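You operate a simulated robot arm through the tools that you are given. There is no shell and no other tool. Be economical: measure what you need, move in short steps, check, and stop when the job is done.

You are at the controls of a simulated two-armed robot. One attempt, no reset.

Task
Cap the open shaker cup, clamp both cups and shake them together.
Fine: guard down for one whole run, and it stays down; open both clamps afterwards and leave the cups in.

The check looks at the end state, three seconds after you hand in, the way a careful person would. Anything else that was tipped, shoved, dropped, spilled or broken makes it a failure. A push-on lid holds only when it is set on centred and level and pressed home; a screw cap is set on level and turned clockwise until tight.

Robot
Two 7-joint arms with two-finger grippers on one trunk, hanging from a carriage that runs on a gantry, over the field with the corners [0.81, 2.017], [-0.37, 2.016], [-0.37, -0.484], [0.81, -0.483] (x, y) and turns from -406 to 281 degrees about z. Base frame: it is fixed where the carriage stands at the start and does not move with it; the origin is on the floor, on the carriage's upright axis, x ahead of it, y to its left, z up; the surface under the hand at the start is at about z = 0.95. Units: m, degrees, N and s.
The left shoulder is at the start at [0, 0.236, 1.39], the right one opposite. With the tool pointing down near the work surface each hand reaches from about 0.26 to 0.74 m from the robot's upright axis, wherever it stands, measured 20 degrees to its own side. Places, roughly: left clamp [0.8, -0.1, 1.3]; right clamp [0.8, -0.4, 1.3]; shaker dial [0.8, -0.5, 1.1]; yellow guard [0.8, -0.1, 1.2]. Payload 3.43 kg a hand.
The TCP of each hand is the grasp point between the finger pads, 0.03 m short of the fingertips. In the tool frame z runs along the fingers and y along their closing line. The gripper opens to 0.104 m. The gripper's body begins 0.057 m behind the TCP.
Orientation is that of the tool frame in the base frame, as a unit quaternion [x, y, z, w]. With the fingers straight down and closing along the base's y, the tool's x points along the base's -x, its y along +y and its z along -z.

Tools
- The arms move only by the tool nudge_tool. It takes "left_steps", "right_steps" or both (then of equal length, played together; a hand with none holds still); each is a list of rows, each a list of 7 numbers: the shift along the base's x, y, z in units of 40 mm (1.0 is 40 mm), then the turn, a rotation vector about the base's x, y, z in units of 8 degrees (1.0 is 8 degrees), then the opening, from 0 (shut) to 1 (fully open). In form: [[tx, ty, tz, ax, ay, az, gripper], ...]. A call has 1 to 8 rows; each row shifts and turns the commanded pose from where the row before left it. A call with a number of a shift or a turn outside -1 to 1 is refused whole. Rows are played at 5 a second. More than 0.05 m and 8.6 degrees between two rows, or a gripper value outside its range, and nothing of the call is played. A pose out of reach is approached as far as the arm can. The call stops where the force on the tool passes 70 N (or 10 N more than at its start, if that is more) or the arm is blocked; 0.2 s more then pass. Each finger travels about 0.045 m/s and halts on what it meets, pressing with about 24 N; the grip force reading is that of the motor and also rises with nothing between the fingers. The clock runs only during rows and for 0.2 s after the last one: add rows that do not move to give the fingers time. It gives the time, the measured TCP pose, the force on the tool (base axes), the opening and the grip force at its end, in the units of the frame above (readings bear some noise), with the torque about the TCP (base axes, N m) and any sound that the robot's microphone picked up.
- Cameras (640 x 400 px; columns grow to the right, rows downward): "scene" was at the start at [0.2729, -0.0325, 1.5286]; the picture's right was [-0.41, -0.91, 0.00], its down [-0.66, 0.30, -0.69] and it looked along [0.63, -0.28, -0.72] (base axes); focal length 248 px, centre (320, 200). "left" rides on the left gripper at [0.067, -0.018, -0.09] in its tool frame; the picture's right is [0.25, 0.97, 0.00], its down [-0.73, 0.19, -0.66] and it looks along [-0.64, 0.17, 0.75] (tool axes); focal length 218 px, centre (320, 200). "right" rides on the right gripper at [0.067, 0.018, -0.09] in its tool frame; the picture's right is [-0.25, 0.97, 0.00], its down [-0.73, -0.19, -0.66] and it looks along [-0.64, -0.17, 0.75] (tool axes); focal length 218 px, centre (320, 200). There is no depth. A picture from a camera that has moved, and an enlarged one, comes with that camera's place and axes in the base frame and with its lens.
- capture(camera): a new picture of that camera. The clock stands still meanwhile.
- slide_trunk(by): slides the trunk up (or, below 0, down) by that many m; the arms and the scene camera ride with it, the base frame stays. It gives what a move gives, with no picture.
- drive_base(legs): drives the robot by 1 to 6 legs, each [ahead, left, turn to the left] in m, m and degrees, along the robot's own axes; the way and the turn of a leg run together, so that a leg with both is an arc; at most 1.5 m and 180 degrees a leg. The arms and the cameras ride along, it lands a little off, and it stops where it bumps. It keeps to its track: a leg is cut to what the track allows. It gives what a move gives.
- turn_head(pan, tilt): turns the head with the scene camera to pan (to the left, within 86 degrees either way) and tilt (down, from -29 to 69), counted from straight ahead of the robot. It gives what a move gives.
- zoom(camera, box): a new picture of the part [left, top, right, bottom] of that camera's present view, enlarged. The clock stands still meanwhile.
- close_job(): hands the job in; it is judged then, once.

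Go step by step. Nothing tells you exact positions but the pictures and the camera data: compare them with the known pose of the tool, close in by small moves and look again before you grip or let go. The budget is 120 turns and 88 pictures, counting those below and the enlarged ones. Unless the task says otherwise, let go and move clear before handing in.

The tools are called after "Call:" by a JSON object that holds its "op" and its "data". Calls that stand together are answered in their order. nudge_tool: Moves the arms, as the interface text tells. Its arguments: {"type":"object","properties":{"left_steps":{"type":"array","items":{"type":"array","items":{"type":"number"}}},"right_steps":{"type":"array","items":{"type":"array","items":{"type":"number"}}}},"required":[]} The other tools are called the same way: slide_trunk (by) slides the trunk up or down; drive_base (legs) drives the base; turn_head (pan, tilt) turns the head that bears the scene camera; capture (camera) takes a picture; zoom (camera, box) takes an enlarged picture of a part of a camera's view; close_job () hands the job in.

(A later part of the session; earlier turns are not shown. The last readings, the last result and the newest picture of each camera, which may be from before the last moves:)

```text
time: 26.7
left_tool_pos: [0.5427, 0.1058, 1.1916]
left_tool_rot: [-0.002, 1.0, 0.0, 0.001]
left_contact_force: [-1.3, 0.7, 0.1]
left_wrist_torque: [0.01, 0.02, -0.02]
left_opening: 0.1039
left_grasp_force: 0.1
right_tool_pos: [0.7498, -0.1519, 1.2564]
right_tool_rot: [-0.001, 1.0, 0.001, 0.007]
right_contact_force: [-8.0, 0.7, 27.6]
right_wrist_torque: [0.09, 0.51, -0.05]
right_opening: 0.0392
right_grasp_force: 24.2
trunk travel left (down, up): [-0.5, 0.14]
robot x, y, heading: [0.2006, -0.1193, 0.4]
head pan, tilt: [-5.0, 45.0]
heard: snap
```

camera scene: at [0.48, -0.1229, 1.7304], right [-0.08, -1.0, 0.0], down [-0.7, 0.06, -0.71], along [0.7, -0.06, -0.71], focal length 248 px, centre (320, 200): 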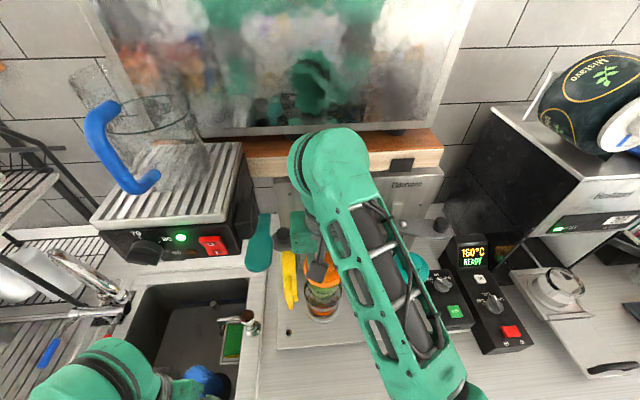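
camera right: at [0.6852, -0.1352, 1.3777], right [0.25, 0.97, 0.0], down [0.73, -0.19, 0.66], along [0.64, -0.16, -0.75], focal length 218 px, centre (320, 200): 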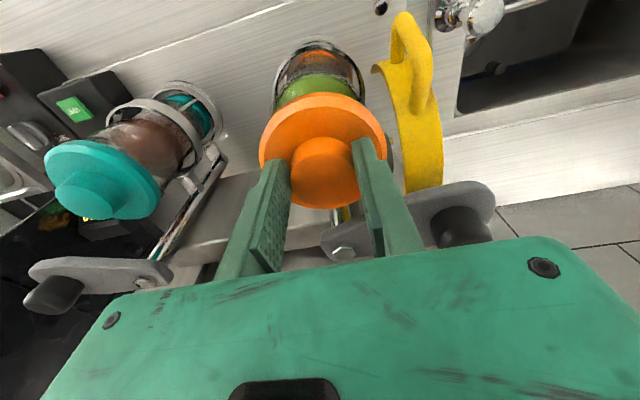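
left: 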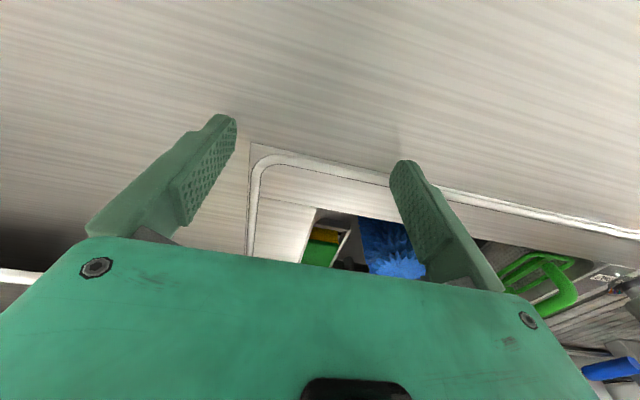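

A snap was heard, with nearly central contact. I press a bit further and then look.

Call:
{"op": "nudge_tool", "data": {"right_steps": [[0, 0, -0.06, 0, 0, 0, 0], [0, 0, -0.05, 0, 0, 0, 0], [0, 0, 0, 0, 0, 0, 0]]}}

Call:
{"op": "zoom", "data": {"camera": "right", "box": [230, 40, 430, 220]}}

Call:
{"op": "zoom", "data": {"camera": "scene", "box": [280, 220, 360, 310]}}

```text
time: 27.5
left_tool_pos: [0.5427, 0.1057, 1.1918]
left_tool_rot: [-0.002, 1.0, 0.0, 0.001]
left_contact_force: [-0.4, 0.4, 0.7]
left_wrist_torque: [-0.01, 0.02, 0.0]
left_opening: 0.1043
left_grasp_force: 0.0
right_tool_pos: [0.7534, -0.1549, 1.2561]
right_tool_rot: [-0.002, 1.0, 0.002, 0.011]
right_contact_force: [-7.8, 1.1, 44.0]
right_wrist_torque: [0.01, -0.05, 0.0]
right_opening: 0.0387
right_grasp_force: 23.8
trunk travel left (down, up): [-0.5, 0.14]
robot x, y, heading: [0.1992, -0.1173, 0.2]
head pan, tilt: [-5.0, 45.0]
```

```text
2.22 times, centred on (330, 130) of right
camera zoom: at [0.6833, -0.1377, 1.3448], right [0.25, 0.97, 0.01], down [0.72, -0.19, 0.67], along [0.65, -0.16, -0.74], focal length 485 px, centre (298, 356)
```

zoom: 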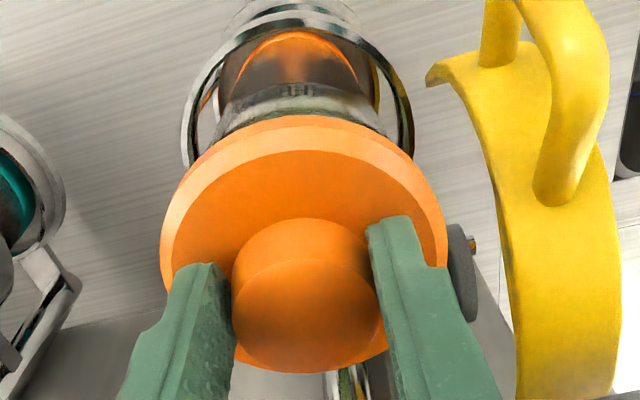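

```text
4.44 times, centred on (320, 265) of scene
camera zoom: at [0.481, -0.123, 1.7311], right [-0.08, -1.0, 0.0], down [-0.7, 0.06, -0.71], along [0.71, -0.06, -0.71], focal length 1102 px, centre (320, -89)
```

zoom: 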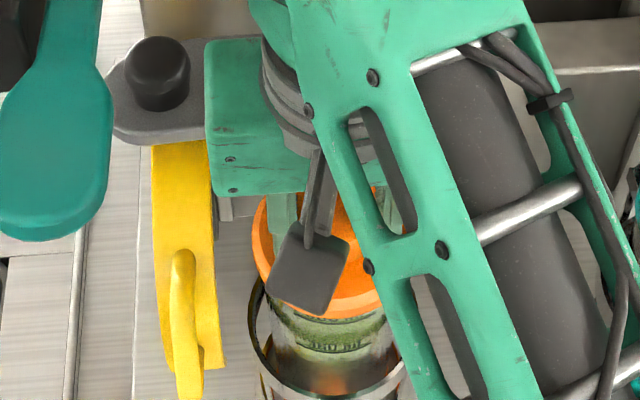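

Solid central stop at 44 N: the lid is home. I unload, release, rise and check it.

Call:
{"op": "nudge_tool", "data": {"right_steps": [[0, 0, 0.15, 0, 0, 0, 0], [0, 0, 0, 0, 0, 0, 0.65], [0, 0, 0, 0, 0, 0, 0.65], [0, 0, 0, 0, 0, 0, 0.65], [0, 0, 0.5, 0, 0, 0, 0.65], [0, 0, 1, 0, 0, 0, 0.65], [0, 0, 0.3, 0, 0, 0, 0.65]]}}

Call:
{"op": "nudge_tool", "data": {"right_steps": [[-0.4, -0.9, 0, 0, 0, 0, 0.65], [-0.4, -0.9, 0, 0, 0, 0, 0.65], [-0.4, -0.9, 0, 0, 0, 0, 0.65], [-0.4, -0.9, 0, 0, 0, 0, 0.65], [-0.4, -0.9, 0, 0, 0, 0, 0.65], [0, 0, 0, 0, 0, 0, 0.65]]}}

Call:
{"op": "zoom", "data": {"camera": "scene", "box": [240, 180, 400, 320]}}

```text
time: 29.1
left_tool_pos: [0.5426, 0.1049, 1.1922]
left_tool_rot: [-0.001, 1.0, 0.001, 0.0]
left_contact_force: [0.1, 0.1, 0.6]
left_wrist_torque: [0.01, 0.0, 0.01]
left_opening: 0.104
left_grasp_force: 0.0
right_tool_pos: [0.748, -0.1539, 1.3272]
right_tool_rot: [-0.002, 1.0, 0.0, 0.002]
right_contact_force: [0.4, -0.1, -0.6]
right_wrist_torque: [0.01, 0.01, -0.01]
right_opening: 0.0676
right_grasp_force: 0.1
trunk travel left (down, up): [-0.5, 0.14]
robot x, y, heading: [0.2004, -0.1155, 0.3]
head pan, tilt: [-5.0, 45.0]
```

```text
time: 30.5
left_tool_pos: [0.5411, 0.1049, 1.1914]
left_tool_rot: [-0.002, 1.0, 0.0, 0.001]
left_contact_force: [-0.2, -0.7, -0.5]
left_wrist_torque: [0.01, 0.0, 0.01]
left_opening: 0.1039
left_grasp_force: 0.1
right_tool_pos: [0.7013, -0.3312, 1.3017]
right_tool_rot: [-0.002, 1.0, 0.0, 0.005]
right_contact_force: [0.2, 0.6, 0.0]
right_wrist_torque: [-0.02, -0.01, -0.03]
right_opening: 0.0672
right_grasp_force: 0.1
right hand out of reach, approached as far as the arm can: row 3, 4, 5
trunk travel left (down, up): [-0.5, 0.14]
robot x, y, heading: [0.2028, -0.116, 0.1]
head pan, tilt: [-5.0, 45.0]
```

```text
2.86 times, centred on (320, 250) of scene
camera zoom: at [0.48, -0.1229, 1.7304], right [-0.08, -1.0, 0.0], down [-0.7, 0.06, -0.71], along [0.7, -0.06, -0.71], focal length 708 px, centre (320, 57)
```

zoom: 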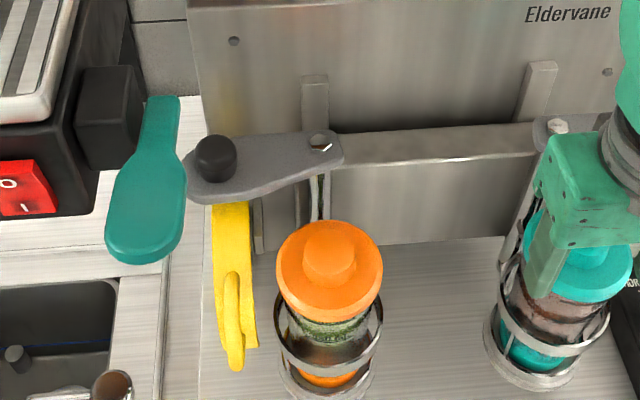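

The lid sits centred and level. Next the clamps: I raise the trunk 0.1 m, tuck the left hand, and shift the base to the right so the right clamp knob (≈(0.85,-0.46)) is within reach.

Call:
{"op": "slide_trunk", "data": {"by": 0.1}}

Call:
{"op": "nudge_tool", "data": {"left_steps": [[-0.5, 0.4, -0.3, 0, 0, 0, 0.5], [-0.5, 0.4, -0.3, 0, 0, 0, 0.5], [-0.5, 0.4, -0.3, 0, 0, 0, 0.5], [-0.3, 0.3, -0.3, 0, 0, 0, 0.5], [0, 0, 0, 0, 0, 0, 0.5], [0, 0, 0, 0, 0, 0, 0.5]], "right_steps": [[0, 0, 0, 0, 0, 0.9, 0.65], [0, 0, 0, 0, 0, 0.9, 0.65], [0, 0, 0, 0, 0, 0.9, 0.65], [0, 0, 0, 0, 0, 0.9, 0.65], [0, 0, 0, 0, 0, 0.9, 0.65], [0, 0, 0, 0, 0, 0.9, 0.65]]}}

Call:
{"op": "drive_base", "data": {"legs": [[0.03, -0.11, 0]]}}

Call:
{"op": "turn_head", "data": {"pan": -8, "tilt": 45}}

Call:
{"op": "capture", "data": {"camera": "scene"}}

```text
time: 31.8
left_tool_pos: [0.5417, 0.1054, 1.2906]
left_tool_rot: [-0.001, 1.0, 0.0, 0.0]
left_contact_force: [0.2, 0.3, 0.5]
left_wrist_torque: [-0.04, -0.01, -0.04]
left_opening: 0.1037
left_grasp_force: 0.0
right_tool_pos: [0.7032, -0.3304, 1.4026]
right_tool_rot: [-0.002, 1.0, 0.0, 0.004]
right_contact_force: [0.7, 0.6, -0.1]
right_wrist_torque: [0.01, 0.01, 0.03]
right_opening: 0.0677
right_grasp_force: 0.1
trunk travel left (down, up): [-0.6, 0.04]
robot x, y, heading: [0.1982, -0.1191, 0.0]
head pan, tilt: [-5.0, 45.0]
```

```text
time: 33.2
left_tool_pos: [0.4703, 0.1663, 1.243]
left_tool_rot: [-0.002, 1.0, 0.0, 0.0]
left_contact_force: [-0.2, -0.4, -0.2]
left_wrist_torque: [0.0, 0.0, -0.04]
left_opening: 0.0519
left_grasp_force: 0.0
right_tool_pos: [0.703, -0.3302, 1.4015]
right_tool_rot: [-0.37, 0.929, 0.002, 0.004]
right_contact_force: [-0.2, -0.1, -1.0]
right_wrist_torque: [0.01, -0.01, -0.03]
right_opening: 0.0675
right_grasp_force: 0.0
trunk travel left (down, up): [-0.6, 0.04]
robot x, y, heading: [0.2004, -0.1171, 0.0]
head pan, tilt: [-5.0, 45.0]
```

```text
time: 34.4
left_tool_pos: [0.4989, 0.0567, 1.2434]
left_tool_rot: [-0.002, 1.0, 0.0, -0.001]
left_contact_force: [0.0, 0.0, -0.2]
left_wrist_torque: [-0.01, 0.01, 0.02]
left_opening: 0.0518
left_grasp_force: 0.1
right_tool_pos: [0.7319, -0.4415, 1.4025]
right_tool_rot: [-0.369, 0.929, 0.002, 0.004]
right_contact_force: [-0.7, 0.2, -0.1]
right_wrist_torque: [-0.02, 0.01, -0.03]
right_opening: 0.0676
right_grasp_force: 0.0
trunk travel left (down, up): [-0.6, 0.04]
robot x, y, heading: [0.2284, -0.2213, 0.1]
head pan, tilt: [-5.0, 45.0]
```

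```text
time: 35.1
left_tool_pos: [0.5007, 0.0557, 1.2433]
left_tool_rot: [-0.003, 1.0, 0.0, 0.0]
left_contact_force: [-1.0, 0.1, -0.2]
left_wrist_torque: [-0.02, -0.04, 0.0]
left_opening: 0.0521
left_grasp_force: 0.1
right_tool_pos: [0.7335, -0.4402, 1.4016]
right_tool_rot: [-0.369, 0.929, 0.002, 0.002]
right_contact_force: [-0.6, 0.8, -0.5]
right_wrist_torque: [-0.01, -0.01, -0.01]
right_opening: 0.0676
right_grasp_force: 0.0
trunk travel left (down, up): [-0.6, 0.04]
robot x, y, heading: [0.2296, -0.2277, 0.1]
head pan, tilt: [-8.0, 45.0]
```

```text
49 pictures are left
camera scene: at [0.5094, -0.2376, 1.8304], right [-0.13, -0.99, 0.0], down [-0.7, 0.1, -0.71], along [0.7, -0.1, -0.71], focal length 248 px, centre (320, 200)
```

scene: 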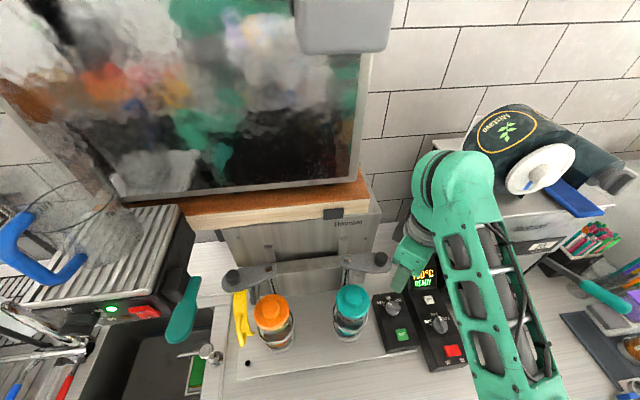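

Call:
{"op": "nudge_tool", "data": {"right_steps": [[0.75, -0.1, -0.2, 0, 0, 0, 0.65], [0.75, -0.1, -0.4, 0, 0, 0, 0.65], [0.75, -0.1, -0.5, 0, 0, 0, 0.65], [0.65, -0.1, -0.4, 0, 0, 0, 0.65], [0, 0, 0, 0, 0, 0, 0.65]]}}

Call:
{"op": "capture", "data": {"camera": "right"}}

Call:
{"op": "zoom", "data": {"camera": "scene", "box": [320, 210, 440, 310]}}

```text
time: 36.3
left_tool_pos: [0.5007, 0.0559, 1.244]
left_tool_rot: [-0.002, 1.0, 0.0, 0.0]
left_contact_force: [-1.0, 0.5, -0.3]
left_wrist_torque: [-0.04, 0.0, 0.02]
left_opening: 0.0518
left_grasp_force: 0.0
right_tool_pos: [0.8499, -0.4573, 1.3411]
right_tool_rot: [-0.369, 0.929, 0.002, 0.004]
right_contact_force: [0.4, 0.6, 0.8]
right_wrist_torque: [-0.01, 0.0, 0.03]
right_opening: 0.0677
right_grasp_force: 0.2
trunk travel left (down, up): [-0.6, 0.04]
robot x, y, heading: [0.2307, -0.2291, 0.2]
head pan, tilt: [-8.0, 45.0]
```

```text
48 pictures are left
camera right: at [0.7882, -0.4922, 1.4307], right [-0.48, 0.88, 0.0], down [0.66, 0.36, 0.66], along [0.58, 0.32, -0.75], focal length 218 px, centre (320, 200)
```

right: 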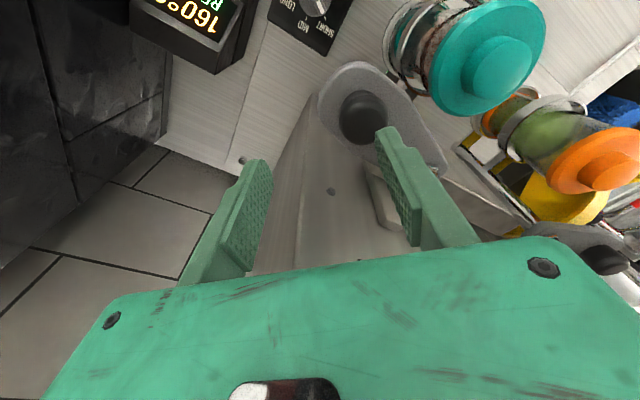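

```text
4.00 times, centred on (380, 260) of scene
camera zoom: at [0.5094, -0.2376, 1.8304], right [-0.14, -0.99, 0.0], down [-0.7, 0.1, -0.71], along [0.7, -0.1, -0.71], focal length 991 px, centre (80, -40)
```

zoom: 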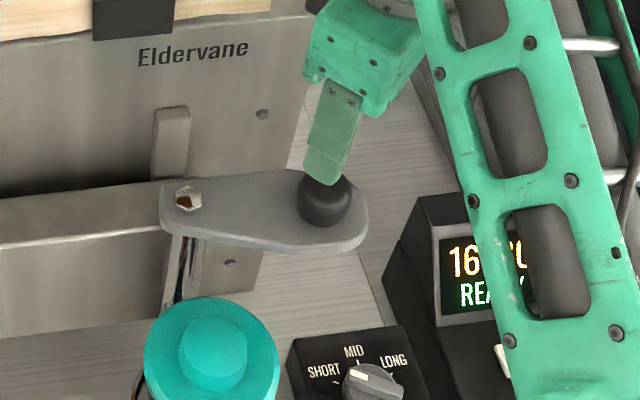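

The right knob is at about (0.818,-0.438). I shift over it and lower with the fingers either side.

Call:
{"op": "nudge_tool", "data": {"right_steps": [[-0.8, 0.47, 0, 0, 0, 0, 0.65], [0, 0, -0.4, 0, 0, 0, 0.65], [0, 0, -0.3, 0, 0, 0, 0.65], [0, 0, 0, 0, 0, 0, 0.65]]}}

Call:
{"op": "capture", "data": {"camera": "right"}}

```text
time: 37.3
left_tool_pos: [0.4994, 0.056, 1.2429]
left_tool_rot: [-0.002, 1.0, -0.001, 0.0]
left_contact_force: [0.4, 0.3, 0.3]
left_wrist_torque: [0.0, 0.02, -0.01]
left_opening: 0.0521
left_grasp_force: 0.0
right_tool_pos: [0.8163, -0.4398, 1.3153]
right_tool_rot: [-0.369, 0.929, 0.001, 0.005]
right_contact_force: [-0.1, 0.4, -0.1]
right_wrist_torque: [0.0, -0.01, -0.01]
right_opening: 0.0676
right_grasp_force: 0.1
trunk travel left (down, up): [-0.6, 0.04]
robot x, y, heading: [0.2303, -0.226, 0.1]
head pan, tilt: [-8.0, 45.0]
```

```text
46 pictures are left
camera right: at [0.7546, -0.4735, 1.4032], right [-0.48, 0.88, 0.0], down [0.66, 0.36, 0.66], along [0.58, 0.32, -0.75], focal length 218 px, centre (320, 200)
```

right: 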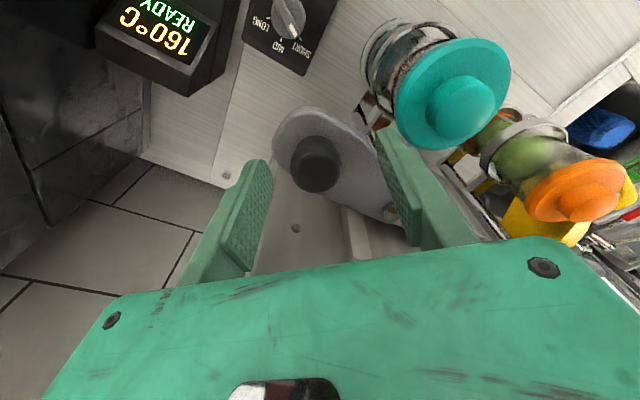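

Call:
{"op": "nudge_tool", "data": {"right_steps": [[0.12, 0.05, -0.15, 0, 0, 0, 0.65], [0, 0, -0.1, 0, 0, 0, 0.65], [0, 0, 0, 0, 0, 0, 0.1], [0, 0, 0, 0, 0, 0, 0.1], [0, 0, 0, 0, 0, 0, 0.1], [0, 0, 0, 0, 0, 0, 0.1]]}}

Call:
{"op": "capture", "data": {"camera": "right"}}

```text
time: 38.7
left_tool_pos: [0.4996, 0.0554, 1.2436]
left_tool_rot: [-0.002, 1.0, -0.001, 0.0]
left_contact_force: [-0.2, -0.1, 0.0]
left_wrist_torque: [0.01, 0.02, 0.0]
left_opening: 0.0519
left_grasp_force: 0.0
right_tool_pos: [0.8213, -0.4378, 1.3035]
right_tool_rot: [-0.37, 0.929, 0.001, 0.003]
right_contact_force: [3.0, -4.7, -4.7]
right_wrist_torque: [-0.02, -0.17, -0.18]
right_opening: 0.0328
right_grasp_force: 45.1
trunk travel left (down, up): [-0.6, 0.04]
robot x, y, heading: [0.2265, -0.2289, 0.5]
head pan, tilt: [-8.0, 45.0]
```

```text
45 pictures are left
camera right: at [0.76, -0.4719, 1.3924], right [-0.48, 0.88, 0.0], down [0.66, 0.36, 0.66], along [0.58, 0.32, -0.75], focal length 218 px, centre (320, 200)
```

right: 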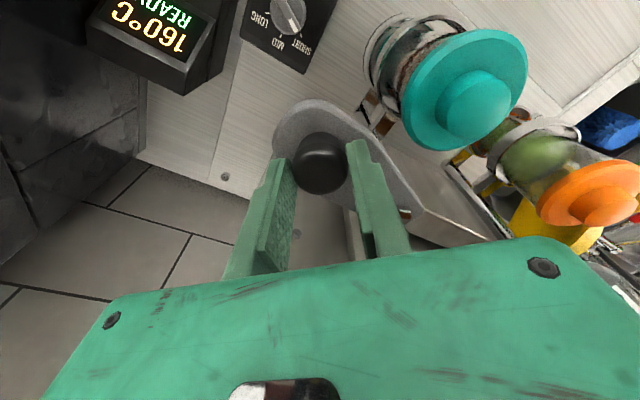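

Gripped the knob. Now swing the right clamp arm around its post, first two steps.

Call:
{"op": "nudge_tool", "data": {"right_steps": [[-0.255, 0.11, 0, 0, 0, -0.5, 0.1], [-0.255, 0.11, 0, 0, 0, -0.5, 0.1], [-0.2175, 0.17, 0, 0, 0, -0.5, 0.1], [-0.2175, 0.17, 0, 0, 0, -0.5, 0.1], [0, 0, 0, 0, 0, 0, 0.1]]}}

Call:
{"op": "zoom", "data": {"camera": "scene", "box": [320, 210, 440, 310]}}

```text
time: 39.9
left_tool_pos: [0.4978, 0.0554, 1.2429]
left_tool_rot: [-0.002, 1.0, -0.002, -0.001]
left_contact_force: [-0.2, -0.9, 0.1]
left_wrist_torque: [-0.01, 0.05, 0.01]
left_opening: 0.0519
left_grasp_force: 0.1
right_tool_pos: [0.7835, -0.4171, 1.3026]
right_tool_rot: [-0.236, 0.972, 0.0, 0.004]
right_contact_force: [-15.7, -21.8, 3.2]
right_wrist_torque: [-0.33, 0.1, -0.28]
right_opening: 0.033
right_grasp_force: 45.4
trunk travel left (down, up): [-0.6, 0.04]
robot x, y, heading: [0.2321, -0.2262, 0.4]
head pan, tilt: [-8.0, 45.0]
```

```text
4.00 times, centred on (380, 260) of scene
camera zoom: at [0.5086, -0.2388, 1.8301], right [-0.14, -0.99, 0.0], down [-0.7, 0.09, -0.71], along [0.7, -0.1, -0.71], focal length 991 px, centre (80, -40)
```

zoom: 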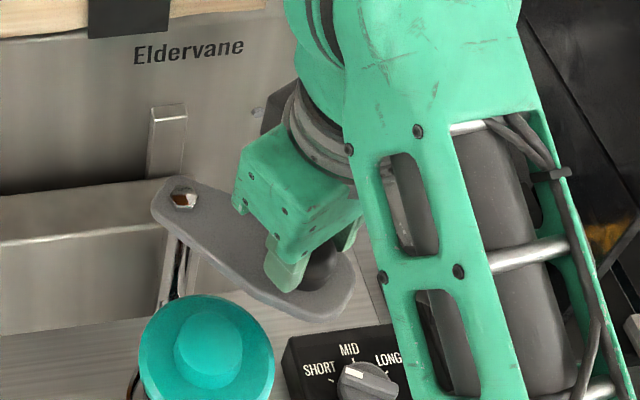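

It swings; the force shows the true radius is a little larger. I continue the arc with r≈0.089.

Call:
{"op": "nudge_tool", "data": {"right_steps": [[-0.204, 0.186, 0, 0, 0, -0.5, 0.1], [-0.204, 0.186, 0, 0, 0, -0.5, 0.1], [-0.111, 0.269, 0, 0, 0, -0.5, 0.1], [-0.111, 0.269, 0, 0, 0, -0.5, 0.1], [-0.0375, 0.2875, 0, 0, 0, -0.5, 0.1], [-0.0375, 0.2875, 0, 0, 0, -0.5, 0.1], [0, 0, 0, 0, 0, 0, 0.1]]}}

Call:
{"op": "zoom", "data": {"camera": "scene", "box": [300, 210, 420, 330]}}

```text
time: 41.5
left_tool_pos: [0.4989, 0.0557, 1.2433]
left_tool_rot: [-0.003, 1.0, 0.0, 0.001]
left_contact_force: [-0.4, -0.9, -0.5]
left_wrist_torque: [-0.01, -0.03, -0.01]
left_opening: 0.0521
left_grasp_force: 0.2
right_tool_pos: [0.7562, -0.3546, 1.3032]
right_tool_rot: [-0.031, 1.0, 0.002, 0.004]
right_contact_force: [-1.9, -2.6, -2.9]
right_wrist_torque: [-0.05, 0.07, -0.26]
right_opening: 0.0329
right_grasp_force: 45.1
trunk travel left (down, up): [-0.6, 0.04]
robot x, y, heading: [0.2325, -0.2276, 0.2]
head pan, tilt: [-8.0, 45.0]
```

```text
3.33 times, centred on (360, 270) of scene
camera zoom: at [0.5092, -0.2376, 1.8303], right [-0.13, -0.99, 0.0], down [-0.7, 0.1, -0.71], along [0.7, -0.1, -0.71], focal length 826 px, centre (187, -33)
```

zoom: 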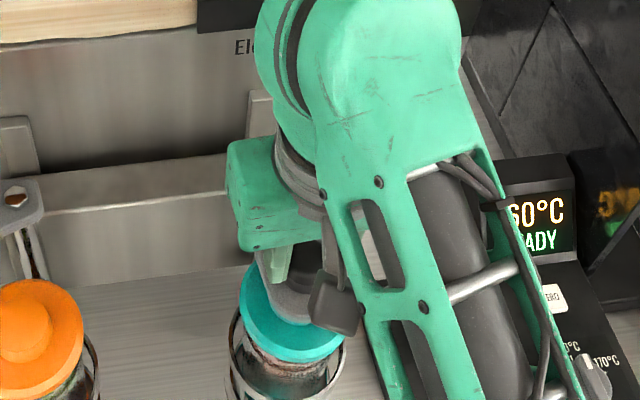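

The arm is over the teal lid. I try a slight downward press to learn whether the clamp moves down.

Call:
{"op": "nudge_tool", "data": {"right_steps": [[0, 0, -0.1, 0, 0, 0, 0.1], [0, 0, -0.1, 0, 0, 0, 0.1], [0, 0, 0, 0, 0, 0, 0.1]]}}

```text
time: 42.3
left_tool_pos: [0.4997, 0.0556, 1.2441]
left_tool_rot: [-0.003, 1.0, 0.0, 0.0]
left_contact_force: [-0.2, 0.9, 0.3]
left_wrist_torque: [0.0, -0.01, 0.02]
left_opening: 0.0516
left_grasp_force: 0.2
right_tool_pos: [0.7573, -0.353, 1.2993]
right_tool_rot: [-0.031, 0.999, 0.001, 0.009]
right_contact_force: [-16.9, 2.4, 39.5]
right_wrist_torque: [0.05, 0.31, 0.17]
right_opening: 0.0331
right_grasp_force: 45.4
trunk travel left (down, up): [-0.6, 0.04]
robot x, y, heading: [0.2316, -0.2251, 0.5]
head pan, tilt: [-8.0, 45.0]
```

It is rigid downward, so swinging alone closes it. I undo, release, lift and look.

Call:
{"op": "nudge_tool", "data": {"right_steps": [[0, 0, 0.2, 0, 0, 0, 0.1], [0, 0, 0, 0, 0, 0, 0.65], [0, 0, 0, 0, 0, 0, 0.65], [0, 0, 0, 0, 0, 0, 0.65], [0, 0, 0.6, 0, 0, 0, 0.65], [0, 0, 0.9, 0, 0, 0, 0.65], [0, -1, 0.5, 0, 0, 0, 0.65], [0, -1, 0, 0, 0, 0, 0.65]]}}

Call:
{"op": "zoom", "data": {"camera": "scene", "box": [220, 210, 400, 350]}}

```text
time: 44.1
left_tool_pos: [0.4995, 0.0561, 1.2435]
left_tool_rot: [-0.002, 1.0, 0.0, 0.0]
left_contact_force: [-0.7, 0.4, 0.0]
left_wrist_torque: [-0.01, 0.0, 0.0]
left_opening: 0.0524
left_grasp_force: 0.2
right_tool_pos: [0.7578, -0.4348, 1.3847]
right_tool_rot: [-0.03, 1.0, 0.001, 0.003]
right_contact_force: [-0.2, 0.9, -0.2]
right_wrist_torque: [-0.03, -0.01, 0.0]
right_opening: 0.0676
right_grasp_force: 0.0
trunk travel left (down, up): [-0.6, 0.04]
robot x, y, heading: [0.2272, -0.2287, 0.1]
head pan, tilt: [-8.0, 45.0]
```

```text
2.86 times, centred on (310, 280) of scene
camera zoom: at [0.5094, -0.2376, 1.8304], right [-0.14, -0.99, 0.0], down [-0.7, 0.1, -0.71], along [0.7, -0.1, -0.71], focal length 708 px, centre (349, -29)
```

zoom: 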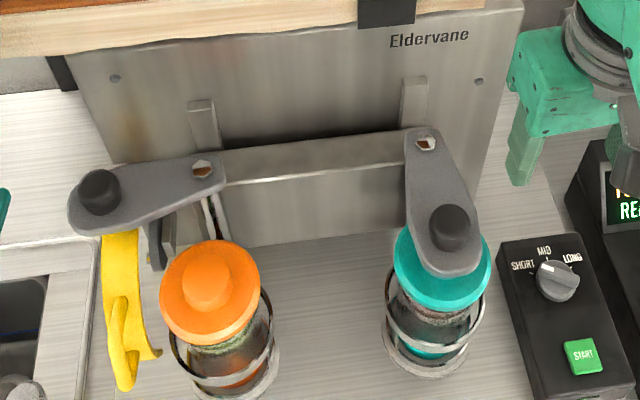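

Right clamp is swung over the teal lid. For the left knob (≈(0.818,-0.072)) I'll use the right hand, yawed -45° and tilted 30° to stay clear of the boiler.

Call:
{"op": "nudge_tool", "data": {"right_steps": [[0, 0, 0.2, 0, 0, -1, 0.65], [0, 0, 0, 0, 0, -1, 0.65], [0, 0, 0, 0, 0, -1, 0.65], [0, 0, 0, 0, 0, -1, 0.65], [0, 0, 0, 0, 0, -1, 0.65], [0, 0, 0, 0, 0, -1, 0.65], [0, 0, 0, 0.9, 0, 0, 0.65], [0, 0, 0, 0.9, 0, 0, 0.65]]}}

Call:
{"op": "nudge_tool", "data": {"right_steps": [[0, 0.5, 0, 0.9, 0, 0, 0.65], [0, 0.5, 0, 0.9, 0, 0, 0.65], [0, 1, 0, 0, 0, 0, 0.65], [0, 1, 0, 0, 0, 0, 0.65], [0, 1, 0, 0, 0, 0, 0.65], [0.3, 1, 0, 0, 0, 0, 0.65], [0, 0.8, 0, 0, 0, 0, 0.65], [0, 0, 0, 0, 0, 0, 0.65]]}}

Call:
{"op": "capture", "data": {"camera": "scene"}}

Call:
{"op": "capture", "data": {"camera": "right"}}

```text
time: 45.9
left_tool_pos: [0.499, 0.0554, 1.2437]
left_tool_rot: [-0.003, 1.0, 0.0, 0.0]
left_contact_force: [-0.4, 0.8, -0.8]
left_wrist_torque: [0.0, 0.01, -0.01]
left_opening: 0.0521
left_grasp_force: 0.0
right_tool_pos: [0.7556, -0.4342, 1.3914]
right_tool_rot: [0.377, 0.918, 0.115, -0.044]
right_contact_force: [0.6, -0.5, -0.2]
right_wrist_torque: [-0.01, -0.02, 0.03]
right_opening: 0.0677
right_grasp_force: 0.0
trunk travel left (down, up): [-0.6, 0.04]
robot x, y, heading: [0.232, -0.2297, 0.4]
head pan, tilt: [-8.0, 45.0]
```

```text
time: 47.7
left_tool_pos: [0.4999, 0.0561, 1.2431]
left_tool_rot: [-0.003, 1.0, 0.0, -0.001]
left_contact_force: [-0.1, -0.1, -0.4]
left_wrist_torque: [0.01, 0.0, 0.0]
left_opening: 0.0517
left_grasp_force: 0.0
right_tool_pos: [0.7607, -0.309, 1.3947]
right_tool_rot: [0.361, 0.9, 0.226, -0.09]
right_contact_force: [0.4, 0.1, -0.1]
right_wrist_torque: [0.02, 0.0, -0.03]
right_opening: 0.0675
right_grasp_force: 0.1
right hand out of reach, approached as far as the arm can: row 5, 6, 7
trunk travel left (down, up): [-0.6, 0.04]
robot x, y, heading: [0.2296, -0.2284, 0.2]
head pan, tilt: [-8.0, 45.0]
```

```text
41 pictures are left
camera scene: at [0.5094, -0.2376, 1.8304], right [-0.14, -0.99, 0.0], down [-0.7, 0.1, -0.71], along [0.7, -0.1, -0.71], focal length 248 px, centre (320, 200)
```

scene: 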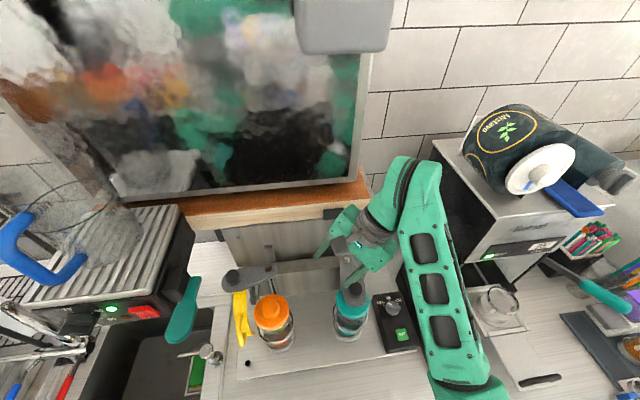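

```text
40 pictures are left
camera right: at [0.7254, -0.2991, 1.5029], right [0.85, 0.46, 0.25], down [0.4, -0.88, 0.28], along [0.34, -0.14, -0.93], focal length 218 px, centre (320, 200)
```

right: 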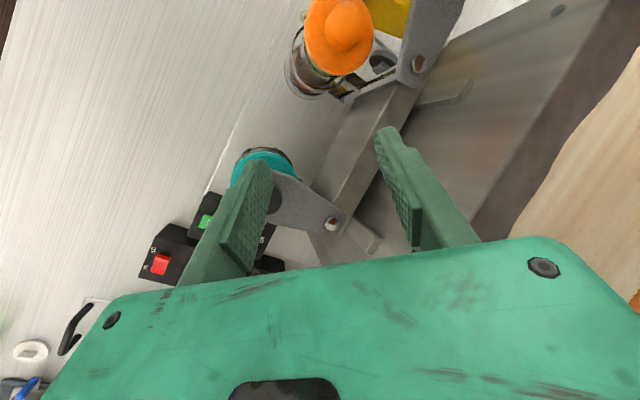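

The yawed+tilted pose is out of reach from here. I move the base left 0.12 m and use a simpler pose: no yaw, 12° tilt.

Call:
{"op": "drive_base", "data": {"legs": [[0, 0.12, 0]]}}

Call:
{"op": "nudge_tool", "data": {"right_steps": [[0, 0, 0, -0.9, 0, 0, 0.65], [0, 0, 0, -0.9, 0, 0, 0.65], [0, 0, 0, -0.9, 0, 0, 0.65], [0, 0, 0, -0.9, 0, 0, 0.65], [0, 0, 0, 0, 0, 0.93, 0.65], [0, 0, 0, 0, 0, 0.93, 0.65], [0, 0, 0, 0, 0, 0.93, 0.65], [0, 0, 0, 0, 0, 0.93, 0.65]]}}

Call:
{"op": "nudge_tool", "data": {"right_steps": [[0, 0, 0, 0, 0, 0.93, 0.65], [0, 0, 0, 0, 0, 0.93, 0.65], [0, 0, 0, 0.75, 0, 0, 0.65], [0, 0, 0, 0.75, 0, 0, 0.65], [0, 0, 0, 0, 0, 0, 0.65]]}}

```text
time: 48.9
left_tool_pos: [0.4971, 0.1755, 1.2427]
left_tool_rot: [-0.003, 1.0, 0.0, 0.001]
left_contact_force: [0.3, 0.6, 0.3]
left_wrist_torque: [-0.02, 0.0, 0.01]
left_opening: 0.0518
left_grasp_force: 0.1
right_tool_pos: [0.7626, -0.1882, 1.396]
right_tool_rot: [0.36, 0.901, 0.225, -0.09]
right_contact_force: [0.1, 0.0, -0.2]
right_wrist_torque: [0.01, 0.01, 0.02]
right_opening: 0.0676
right_grasp_force: 0.1
trunk travel left (down, up): [-0.6, 0.04]
robot x, y, heading: [0.2291, -0.1079, 0.4]
head pan, tilt: [-8.0, 45.0]
```

```text
time: 50.7
left_tool_pos: [0.4972, 0.1754, 1.2442]
left_tool_rot: [-0.003, 1.0, 0.0, 0.0]
left_contact_force: [-0.3, 0.2, 0.1]
left_wrist_torque: [-0.05, 0.0, 0.0]
left_opening: 0.052
left_grasp_force: 0.1
right_tool_pos: [0.7616, -0.1883, 1.3972]
right_tool_rot: [0.118, 0.993, -0.006, 0.003]
right_contact_force: [-0.4, -0.2, -0.7]
right_wrist_torque: [0.0, 0.01, 0.02]
right_opening: 0.0678
right_grasp_force: 0.1
trunk travel left (down, up): [-0.6, 0.04]
robot x, y, heading: [0.2324, -0.1098, 0.3]
head pan, tilt: [-8.0, 45.0]
```

```text
time: 51.9
left_tool_pos: [0.4975, 0.1753, 1.2441]
left_tool_rot: [-0.004, 1.0, -0.001, 0.001]
left_contact_force: [-0.4, 0.0, 0.6]
left_wrist_torque: [0.04, 0.0, -0.02]
left_opening: 0.0521
left_grasp_force: 0.0
right_tool_pos: [0.7609, -0.1885, 1.3967]
right_tool_rot: [-0.009, 0.995, 0.1, 0.004]
right_contact_force: [-0.5, 0.4, -0.8]
right_wrist_torque: [-0.01, -0.01, 0.0]
right_opening: 0.0673
right_grasp_force: 0.0
trunk travel left (down, up): [-0.6, 0.04]
robot x, y, heading: [0.2243, -0.1118, 0.4]
head pan, tilt: [-8.0, 45.0]
```

Call:
{"op": "nudge_tool", "data": {"right_steps": [[0.48, 0.4, -0.39, 0, 0, 0, 0.65], [0.48, 0.5, -0.39, 0, 0, 0, 0.65], [0.48, 0.6, -0.39, 0, 0, 0, 0.65], [0, 0, 0, 0, 0, 0, 0.65]]}}

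Call:
{"op": "capture", "data": {"camera": "right"}}

Call:
{"op": "capture", "data": {"camera": "scene"}}

```text
time: 52.9
left_tool_pos: [0.4941, 0.1724, 1.2423]
left_tool_rot: [-0.002, 1.0, -0.001, 0.0]
left_contact_force: [-0.7, 0.3, 0.6]
left_wrist_torque: [-0.01, -0.01, -0.01]
left_opening: 0.0521
left_grasp_force: 0.1
right_tool_pos: [0.8152, -0.1307, 1.353]
right_tool_rot: [-0.002, 0.995, 0.103, 0.006]
right_contact_force: [-33.9, -9.9, 4.2]
right_wrist_torque: [0.68, -2.81, -1.57]
right_opening: 0.0678
right_grasp_force: 0.0
trunk travel left (down, up): [-0.6, 0.04]
robot x, y, heading: [0.227, -0.1078, 0.1]
head pan, tilt: [-8.0, 45.0]
stopped in row 4 (right hand): the force on the tool passed its limit at 71 N (the readings are from after the stop); the commanded pose is now the measured one
```

```text
39 pictures are left
camera right: at [0.7475, -0.1328, 1.4434], right [0.25, 0.95, 0.2], down [0.72, -0.32, 0.61], along [0.65, -0.01, -0.76], focal length 218 px, centre (320, 200)
```

right: 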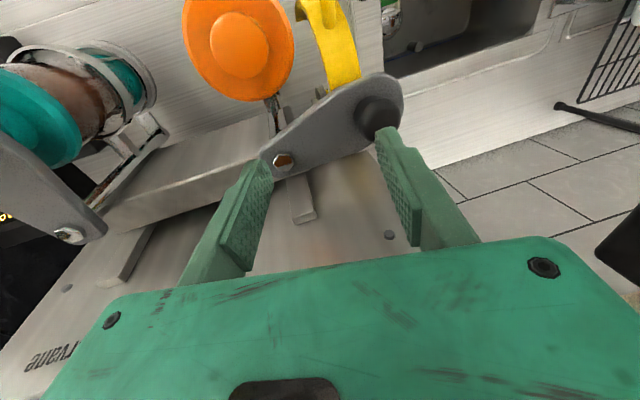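

```text
38 pictures are left
camera scene: at [0.5058, -0.1199, 1.8295], right [-0.14, -0.99, 0.0], down [-0.7, 0.1, -0.71], along [0.7, -0.1, -0.71], focal length 248 px, centre (320, 200)
```

scene: 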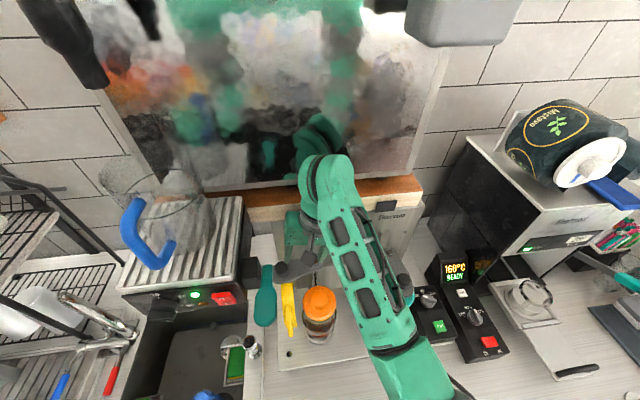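

The gripper's body touched something at about z≈1.43 (the wooden board's front edge). I back off right away, and check the board has not shifted.

Call:
{"op": "nudge_tool", "data": {"right_steps": [[-0.5, -0.1, 0, 0, 0, 0, 0.65], [-0.8, -0.3, 0, 0, 0, 0, 0.65], [-0.5, -1, 0, 0, 0, 0, 0.65], [0, -1, 0, -0.75, 0, 0, 0.65], [0, -1, 0, -0.75, 0, 0, 0.65], [0, -1, 0, 0, 0, 0, 0.65], [0, -1, 0, 0, 0, 0, 0.65], [0, -1, 0, 0, 0, 0, 0.65]]}}

Call:
{"op": "capture", "data": {"camera": "scene"}}

```text
time: 54.7
left_tool_pos: [0.4977, 0.1734, 1.2434]
left_tool_rot: [-0.002, 1.0, 0.0, 0.0]
left_contact_force: [-0.7, -0.6, 0.8]
left_wrist_torque: [0.03, -0.02, 0.0]
left_opening: 0.0518
left_grasp_force: 0.1
right_tool_pos: [0.7478, -0.3864, 1.3562]
right_tool_rot: [-0.006, 1.0, -0.003, 0.008]
right_contact_force: [0.3, -1.3, 0.1]
right_wrist_torque: [0.03, -0.01, 0.02]
right_opening: 0.0676
right_grasp_force: 0.1
trunk travel left (down, up): [-0.6, 0.04]
robot x, y, heading: [0.2259, -0.1094, 0.3]
head pan, tilt: [-8.0, 45.0]
```

```text
37 pictures are left
camera scene: at [0.5076, -0.119, 1.8304], right [-0.13, -0.99, 0.0], down [-0.7, 0.1, -0.71], along [0.7, -0.1, -0.71], focal length 248 px, centre (320, 200)
```

scene: 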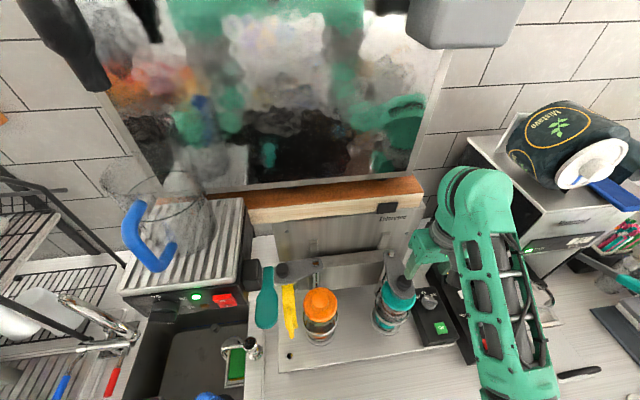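

The board looks unchanged. For the left clamp I'll use the left hand held nearly horizontal (under the boiler). I back the base up 0.1 m, lower the trunk 0.1 m and begin pitching the left hand.

Call:
{"op": "drive_base", "data": {"legs": [[-0.1, 0, 0]]}}

Call:
{"op": "slide_trunk", "data": {"by": -0.1}}

Call:
{"op": "nudge_tool", "data": {"left_steps": [[0.4, -0.3, 0.3, 0, -1, 0, 0.5], [0.4, -0.3, 0.3, 0, -1, 0, 0.5], [0.4, -0.3, 0.3, 0, -1, 0, 0.5], [0.4, -0.3, 0.3, 0, -1, 0, 0.5], [0.4, -0.3, 0.3, 0, -1, 0, 0.5], [0.4, -0.3, 0.3, 0, -1, 0, 0.5], [0.4, -0.3, 0.3, 0, -1, 0, 0.5], [0.4, 0, 0.3, 0, -1, 0, 0.5]]}}

Call:
{"op": "capture", "data": {"camera": "scene"}}

```text
time: 55.8
left_tool_pos: [0.4003, 0.1746, 1.2435]
left_tool_rot: [-0.001, 1.0, 0.001, 0.0]
left_contact_force: [-0.1, 0.7, 0.9]
left_wrist_torque: [0.02, 0.0, 0.02]
left_opening: 0.052
left_grasp_force: 0.1
right_tool_pos: [0.6499, -0.3863, 1.3564]
right_tool_rot: [-0.005, 1.0, -0.003, 0.009]
right_contact_force: [0.3, 0.0, -0.3]
right_wrist_torque: [-0.01, -0.01, -0.02]
right_opening: 0.0675
right_grasp_force: 0.1
trunk travel left (down, up): [-0.6, 0.04]
robot x, y, heading: [0.1331, -0.1114, 0.3]
head pan, tilt: [-8.0, 45.0]
```

```text
time: 57.2
left_tool_pos: [0.4004, 0.1735, 1.1438]
left_tool_rot: [-0.001, 1.0, -0.001, 0.0]
left_contact_force: [0.6, -0.1, -0.5]
left_wrist_torque: [-0.01, 0.01, -0.01]
left_opening: 0.0523
left_grasp_force: 0.1
right_tool_pos: [0.6502, -0.3871, 1.2573]
right_tool_rot: [-0.005, 1.0, -0.003, 0.008]
right_contact_force: [-0.1, 1.0, -0.1]
right_wrist_torque: [0.01, 0.0, 0.04]
right_opening: 0.0676
right_grasp_force: 0.0
trunk travel left (down, up): [-0.5, 0.14]
robot x, y, heading: [0.1318, -0.1072, 0.1]
head pan, tilt: [-8.0, 45.0]
```

```text
time: 59.0
left_tool_pos: [0.521, 0.089, 1.2335]
left_tool_rot: [-0.002, 0.866, -0.001, 0.5]
left_contact_force: [-1.5, -1.1, 0.0]
left_wrist_torque: [0.01, 0.0, -0.02]
left_opening: 0.0521
left_grasp_force: 0.0
left hand out of reach, approached as far as the arm can: row 8
right_tool_pos: [0.6493, -0.3868, 1.2561]
right_tool_rot: [-0.005, 1.0, -0.003, 0.008]
right_contact_force: [0.2, -1.0, -0.4]
right_wrist_torque: [0.02, 0.01, 0.01]
right_opening: 0.0679
right_grasp_force: 0.0
trunk travel left (down, up): [-0.5, 0.14]
robot x, y, heading: [0.1278, -0.1095, -0.2]
head pan, tilt: [-8.0, 45.0]
```

```text
36 pictures are left
camera scene: at [0.4104, -0.1199, 1.7304], right [-0.14, -0.99, 0.0], down [-0.7, 0.1, -0.71], along [0.7, -0.1, -0.71], focal length 248 px, centre (320, 200)
```

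scene: 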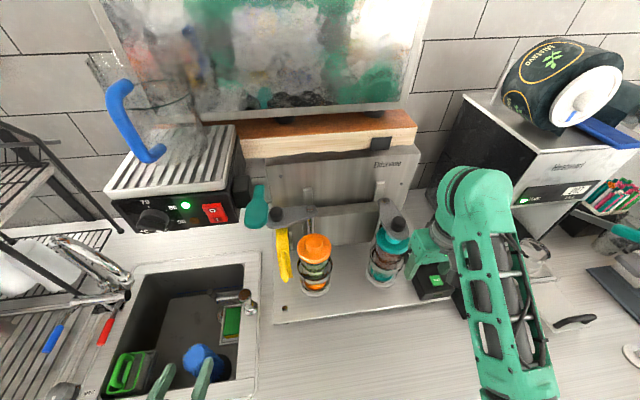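

Call:
{"op": "nudge_tool", "data": {"left_steps": [[0.8, -0.5, 0.2, 0, 0, 0, 0.5], [0.8, -0.5, 0.2, 0, 0, 0, 0.5], [0.8, -0.5, 0.2, 0, 0, 0, 0.5], [0.5, -0.5, 0.2, 0, -0.7, 0, 0.5], [0, 0, 0.2, 0, -0.9, 0, 0.5], [0, 0, 0, 0, 0, 0, 0.5]]}}

Call:
{"op": "capture", "data": {"camera": "scene"}}

Call:
{"op": "capture", "data": {"camera": "left"}}

```text
time: 60.4
left_tool_pos: [0.6513, 0.0458, 1.3002]
left_tool_rot: [0.01, 0.81, -0.003, 0.587]
left_contact_force: [0.0, -0.8, 0.1]
left_wrist_torque: [0.02, 0.0, 0.0]
left_opening: 0.052
left_grasp_force: 0.1
left hand out of reach, approached as far as the arm can: row 4, 5
right_tool_pos: [0.6496, -0.3863, 1.2562]
right_tool_rot: [-0.005, 1.0, -0.002, 0.008]
right_contact_force: [0.1, 0.5, -0.3]
right_wrist_torque: [0.02, -0.01, 0.0]
right_opening: 0.0676
right_grasp_force: 0.1
trunk travel left (down, up): [-0.5, 0.14]
robot x, y, heading: [0.1283, -0.1084, 0.3]
head pan, tilt: [-8.0, 45.0]
```

```text
35 pictures are left
camera scene: at [0.4104, -0.1199, 1.7304], right [-0.14, -0.99, 0.0], down [-0.7, 0.1, -0.71], along [0.7, -0.1, -0.71], focal length 248 px, centre (320, 200)
```

scene: 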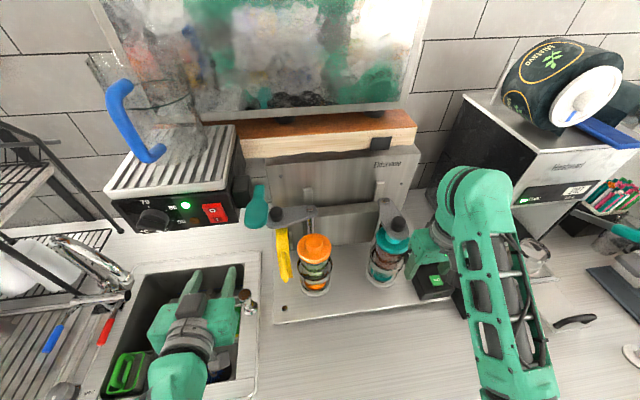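

```text
34 pictures are left
camera left: at [0.5445, 0.0319, 1.2644], right [-0.06, 0.97, -0.23], down [-0.39, 0.19, 0.9], along [0.92, 0.15, 0.37], focal length 218 px, centre (320, 200)
```

left: 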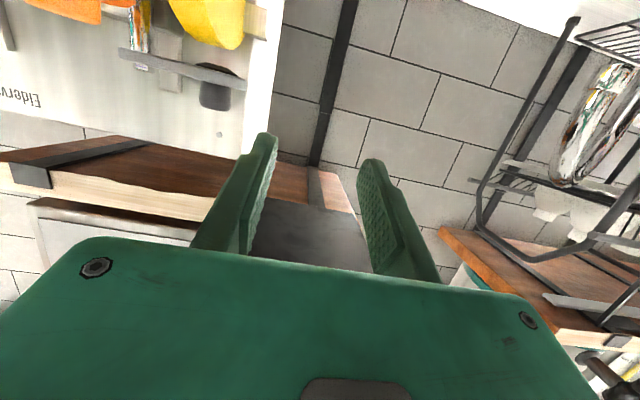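

The left hand is now nearly horizontal, pointing at the machine under the boiler. I shift the base right so the hand lines up with the left clamp knob.

Call:
{"op": "drive_base", "data": {"legs": [[0.04, -0.115, 0]]}}

Call:
{"op": "nudge_tool", "data": {"left_steps": [[0.5, 0, 0, 0, 0, 0, 0.6], [0.5, 0, 0, 0, 0, 0, 0.6], [0, 0, 0, 0, 0, 0, 0.6]]}}

Call:
{"op": "capture", "data": {"camera": "left"}}

Call:
{"op": "capture", "data": {"camera": "scene"}}

```text
time: 61.6
left_tool_pos: [0.6909, -0.0703, 1.2994]
left_tool_rot: [0.009, 0.81, -0.003, 0.587]
left_contact_force: [-0.8, -0.4, 0.0]
left_wrist_torque: [-0.01, -0.01, 0.0]
left_opening: 0.0519
left_grasp_force: 0.0
right_tool_pos: [0.69, -0.5043, 1.2572]
right_tool_rot: [-0.005, 1.0, -0.002, 0.008]
right_contact_force: [-1.2, 0.4, 0.2]
right_wrist_torque: [0.02, 0.02, 0.01]
right_opening: 0.068
right_grasp_force: 0.1
trunk travel left (down, up): [-0.5, 0.14]
robot x, y, heading: [0.1655, -0.2296, -0.2]
head pan, tilt: [-8.0, 45.0]
```

```text
time: 62.4
left_tool_pos: [0.7296, -0.0703, 1.2996]
left_tool_rot: [0.009, 0.81, -0.003, 0.586]
left_contact_force: [-0.3, -0.2, -0.4]
left_wrist_torque: [0.04, 0.02, -0.02]
left_opening: 0.0621
left_grasp_force: 0.1
right_tool_pos: [0.6909, -0.5033, 1.2571]
right_tool_rot: [-0.006, 1.0, -0.001, 0.008]
right_contact_force: [0.0, 0.6, -0.1]
right_wrist_torque: [-0.05, 0.01, 0.02]
right_opening: 0.0675
right_grasp_force: 0.1
trunk travel left (down, up): [-0.5, 0.14]
robot x, y, heading: [0.1717, -0.2304, 0.2]
head pan, tilt: [-8.0, 45.0]
```

```text
33 pictures are left
camera left: at [0.6245, -0.0846, 1.2639], right [-0.06, 0.97, -0.23], down [-0.39, 0.19, 0.9], along [0.92, 0.15, 0.37], focal length 218 px, centre (320, 200)
```

left: 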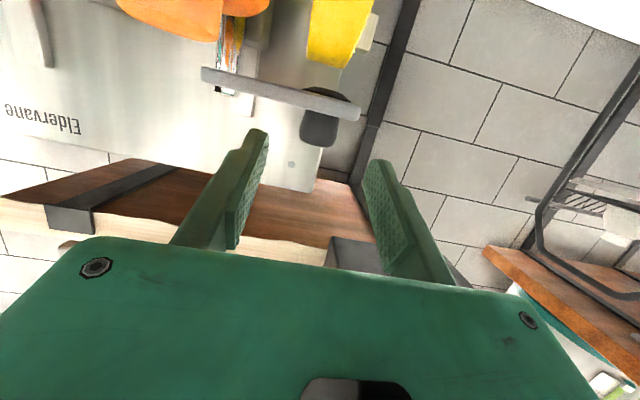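

```text
32 pictures are left
camera scene: at [0.4507, -0.2363, 1.7304], right [-0.14, -0.99, 0.0], down [-0.7, 0.1, -0.71], along [0.7, -0.1, -0.71], focal length 248 px, centre (320, 200)
```

scene: 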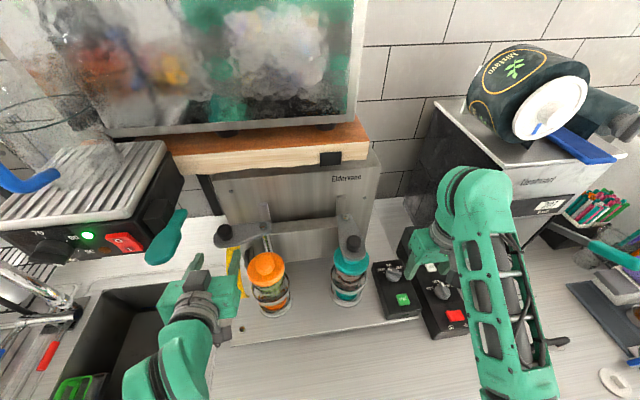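

The knob is squarely between the left fingers. I advance onto it and grip.

Call:
{"op": "nudge_tool", "data": {"left_steps": [[0.52, 0, -0.07, 0, 0, 0, 0.6], [0.52, 0, -0.07, 0, 0, 0, 0.6], [0.52, 0, -0.08, 0, 0, 0, 0.6], [0.48, 0, -0.08, 0, 0, 0, 0.6], [0, 0, 0, 0, 0, 0, 0.6]]}}

Call:
{"op": "capture", "data": {"camera": "left"}}

```text
time: 63.6
left_tool_pos: [0.8126, -0.0696, 1.2879]
left_tool_rot: [0.01, 0.81, -0.003, 0.587]
left_contact_force: [-0.3, -0.6, -0.3]
left_wrist_torque: [-0.02, 0.0, 0.02]
left_opening: 0.0625
left_grasp_force: 0.0
right_tool_pos: [0.6893, -0.5029, 1.2557]
right_tool_rot: [-0.006, 1.0, -0.002, 0.008]
right_contact_force: [0.1, 0.6, 0.8]
right_wrist_torque: [0.02, -0.04, -0.01]
right_opening: 0.0674
right_grasp_force: 0.0
trunk travel left (down, up): [-0.5, 0.14]
robot x, y, heading: [0.1718, -0.2235, 0.2]
head pan, tilt: [-8.0, 45.0]
```

```text
31 pictures are left
camera left: at [0.7064, -0.0845, 1.2526], right [-0.06, 0.97, -0.23], down [-0.39, 0.19, 0.9], along [0.92, 0.15, 0.37], focal length 218 px, centre (320, 200)
```

left: 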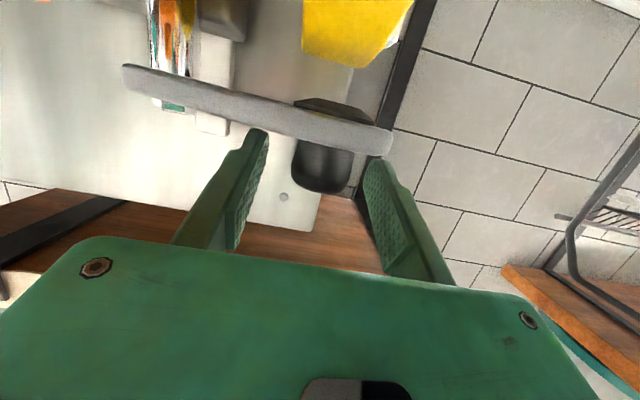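

Call:
{"op": "nudge_tool", "data": {"left_steps": [[0, 0, 0, 0, 0, 0, 0.1], [0, 0, 0, 0, 0, 0, 0.1], [0, 0, 0, 0, 0, 0, 0.1], [0, 0, 0, 0, 0, 0, 0.1]]}}

```text
time: 64.6
left_tool_pos: [0.8111, -0.0705, 1.2897]
left_tool_rot: [0.01, 0.81, -0.003, 0.587]
left_contact_force: [1.4, 0.4, -1.3]
left_wrist_torque: [0.02, -0.02, 0.14]
left_opening: 0.0328
left_grasp_force: 44.9
right_tool_pos: [0.6901, -0.5026, 1.2571]
right_tool_rot: [-0.005, 1.0, -0.002, 0.008]
right_contact_force: [-0.1, 0.4, -0.2]
right_wrist_torque: [0.02, 0.0, -0.02]
right_opening: 0.0676
right_grasp_force: 0.0
trunk travel left (down, up): [-0.5, 0.14]
robot x, y, heading: [0.1725, -0.2225, 0.0]
head pan, tilt: [-8.0, 45.0]
```

Gripped. Now I swing the left arm along its arc, first half.

Call:
{"op": "nudge_tool", "data": {"left_steps": [[-0.264, -0.111, 0, 0, 0, 0, 0.1], [-0.264, -0.111, 0, 0, 0, 0, 0.1], [-0.2275, -0.176, 0, 0, 0, 0, 0.1], [-0.2275, -0.176, 0, 0, 0, 0, 0.1], [0, 0, 0, 0, 0, 0, 0.1]]}}

Call:
{"op": "capture", "data": {"camera": "left"}}

```text
time: 65.8
left_tool_pos: [0.7679, -0.0885, 1.3004]
left_tool_rot: [0.012, 0.813, -0.005, 0.582]
left_contact_force: [0.8, -1.4, -25.6]
left_wrist_torque: [0.09, 1.31, -0.04]
left_opening: 0.0329
left_grasp_force: 45.0
left hand out of reach, approached as far as the arm can: row 2, 3, 4
right_tool_pos: [0.6879, -0.5042, 1.2553]
right_tool_rot: [-0.005, 1.0, -0.003, 0.008]
right_contact_force: [1.0, 0.9, 0.1]
right_wrist_torque: [0.01, 0.0, -0.04]
right_opening: 0.0676
right_grasp_force: 0.1
trunk travel left (down, up): [-0.5, 0.14]
robot x, y, heading: [0.1713, -0.2277, 0.1]
head pan, tilt: [-8.0, 45.0]
```

```text
30 pictures are left
camera left: at [0.6604, -0.1034, 1.2658], right [-0.06, 0.97, -0.23], down [-0.38, 0.19, 0.9], along [0.92, 0.14, 0.36], focal length 218 px, centre (320, 200)
```

left: 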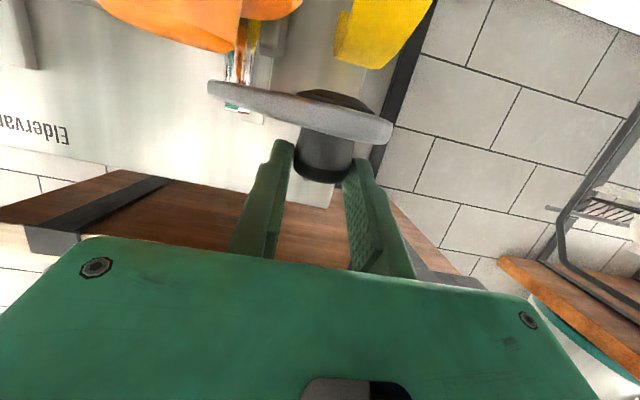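

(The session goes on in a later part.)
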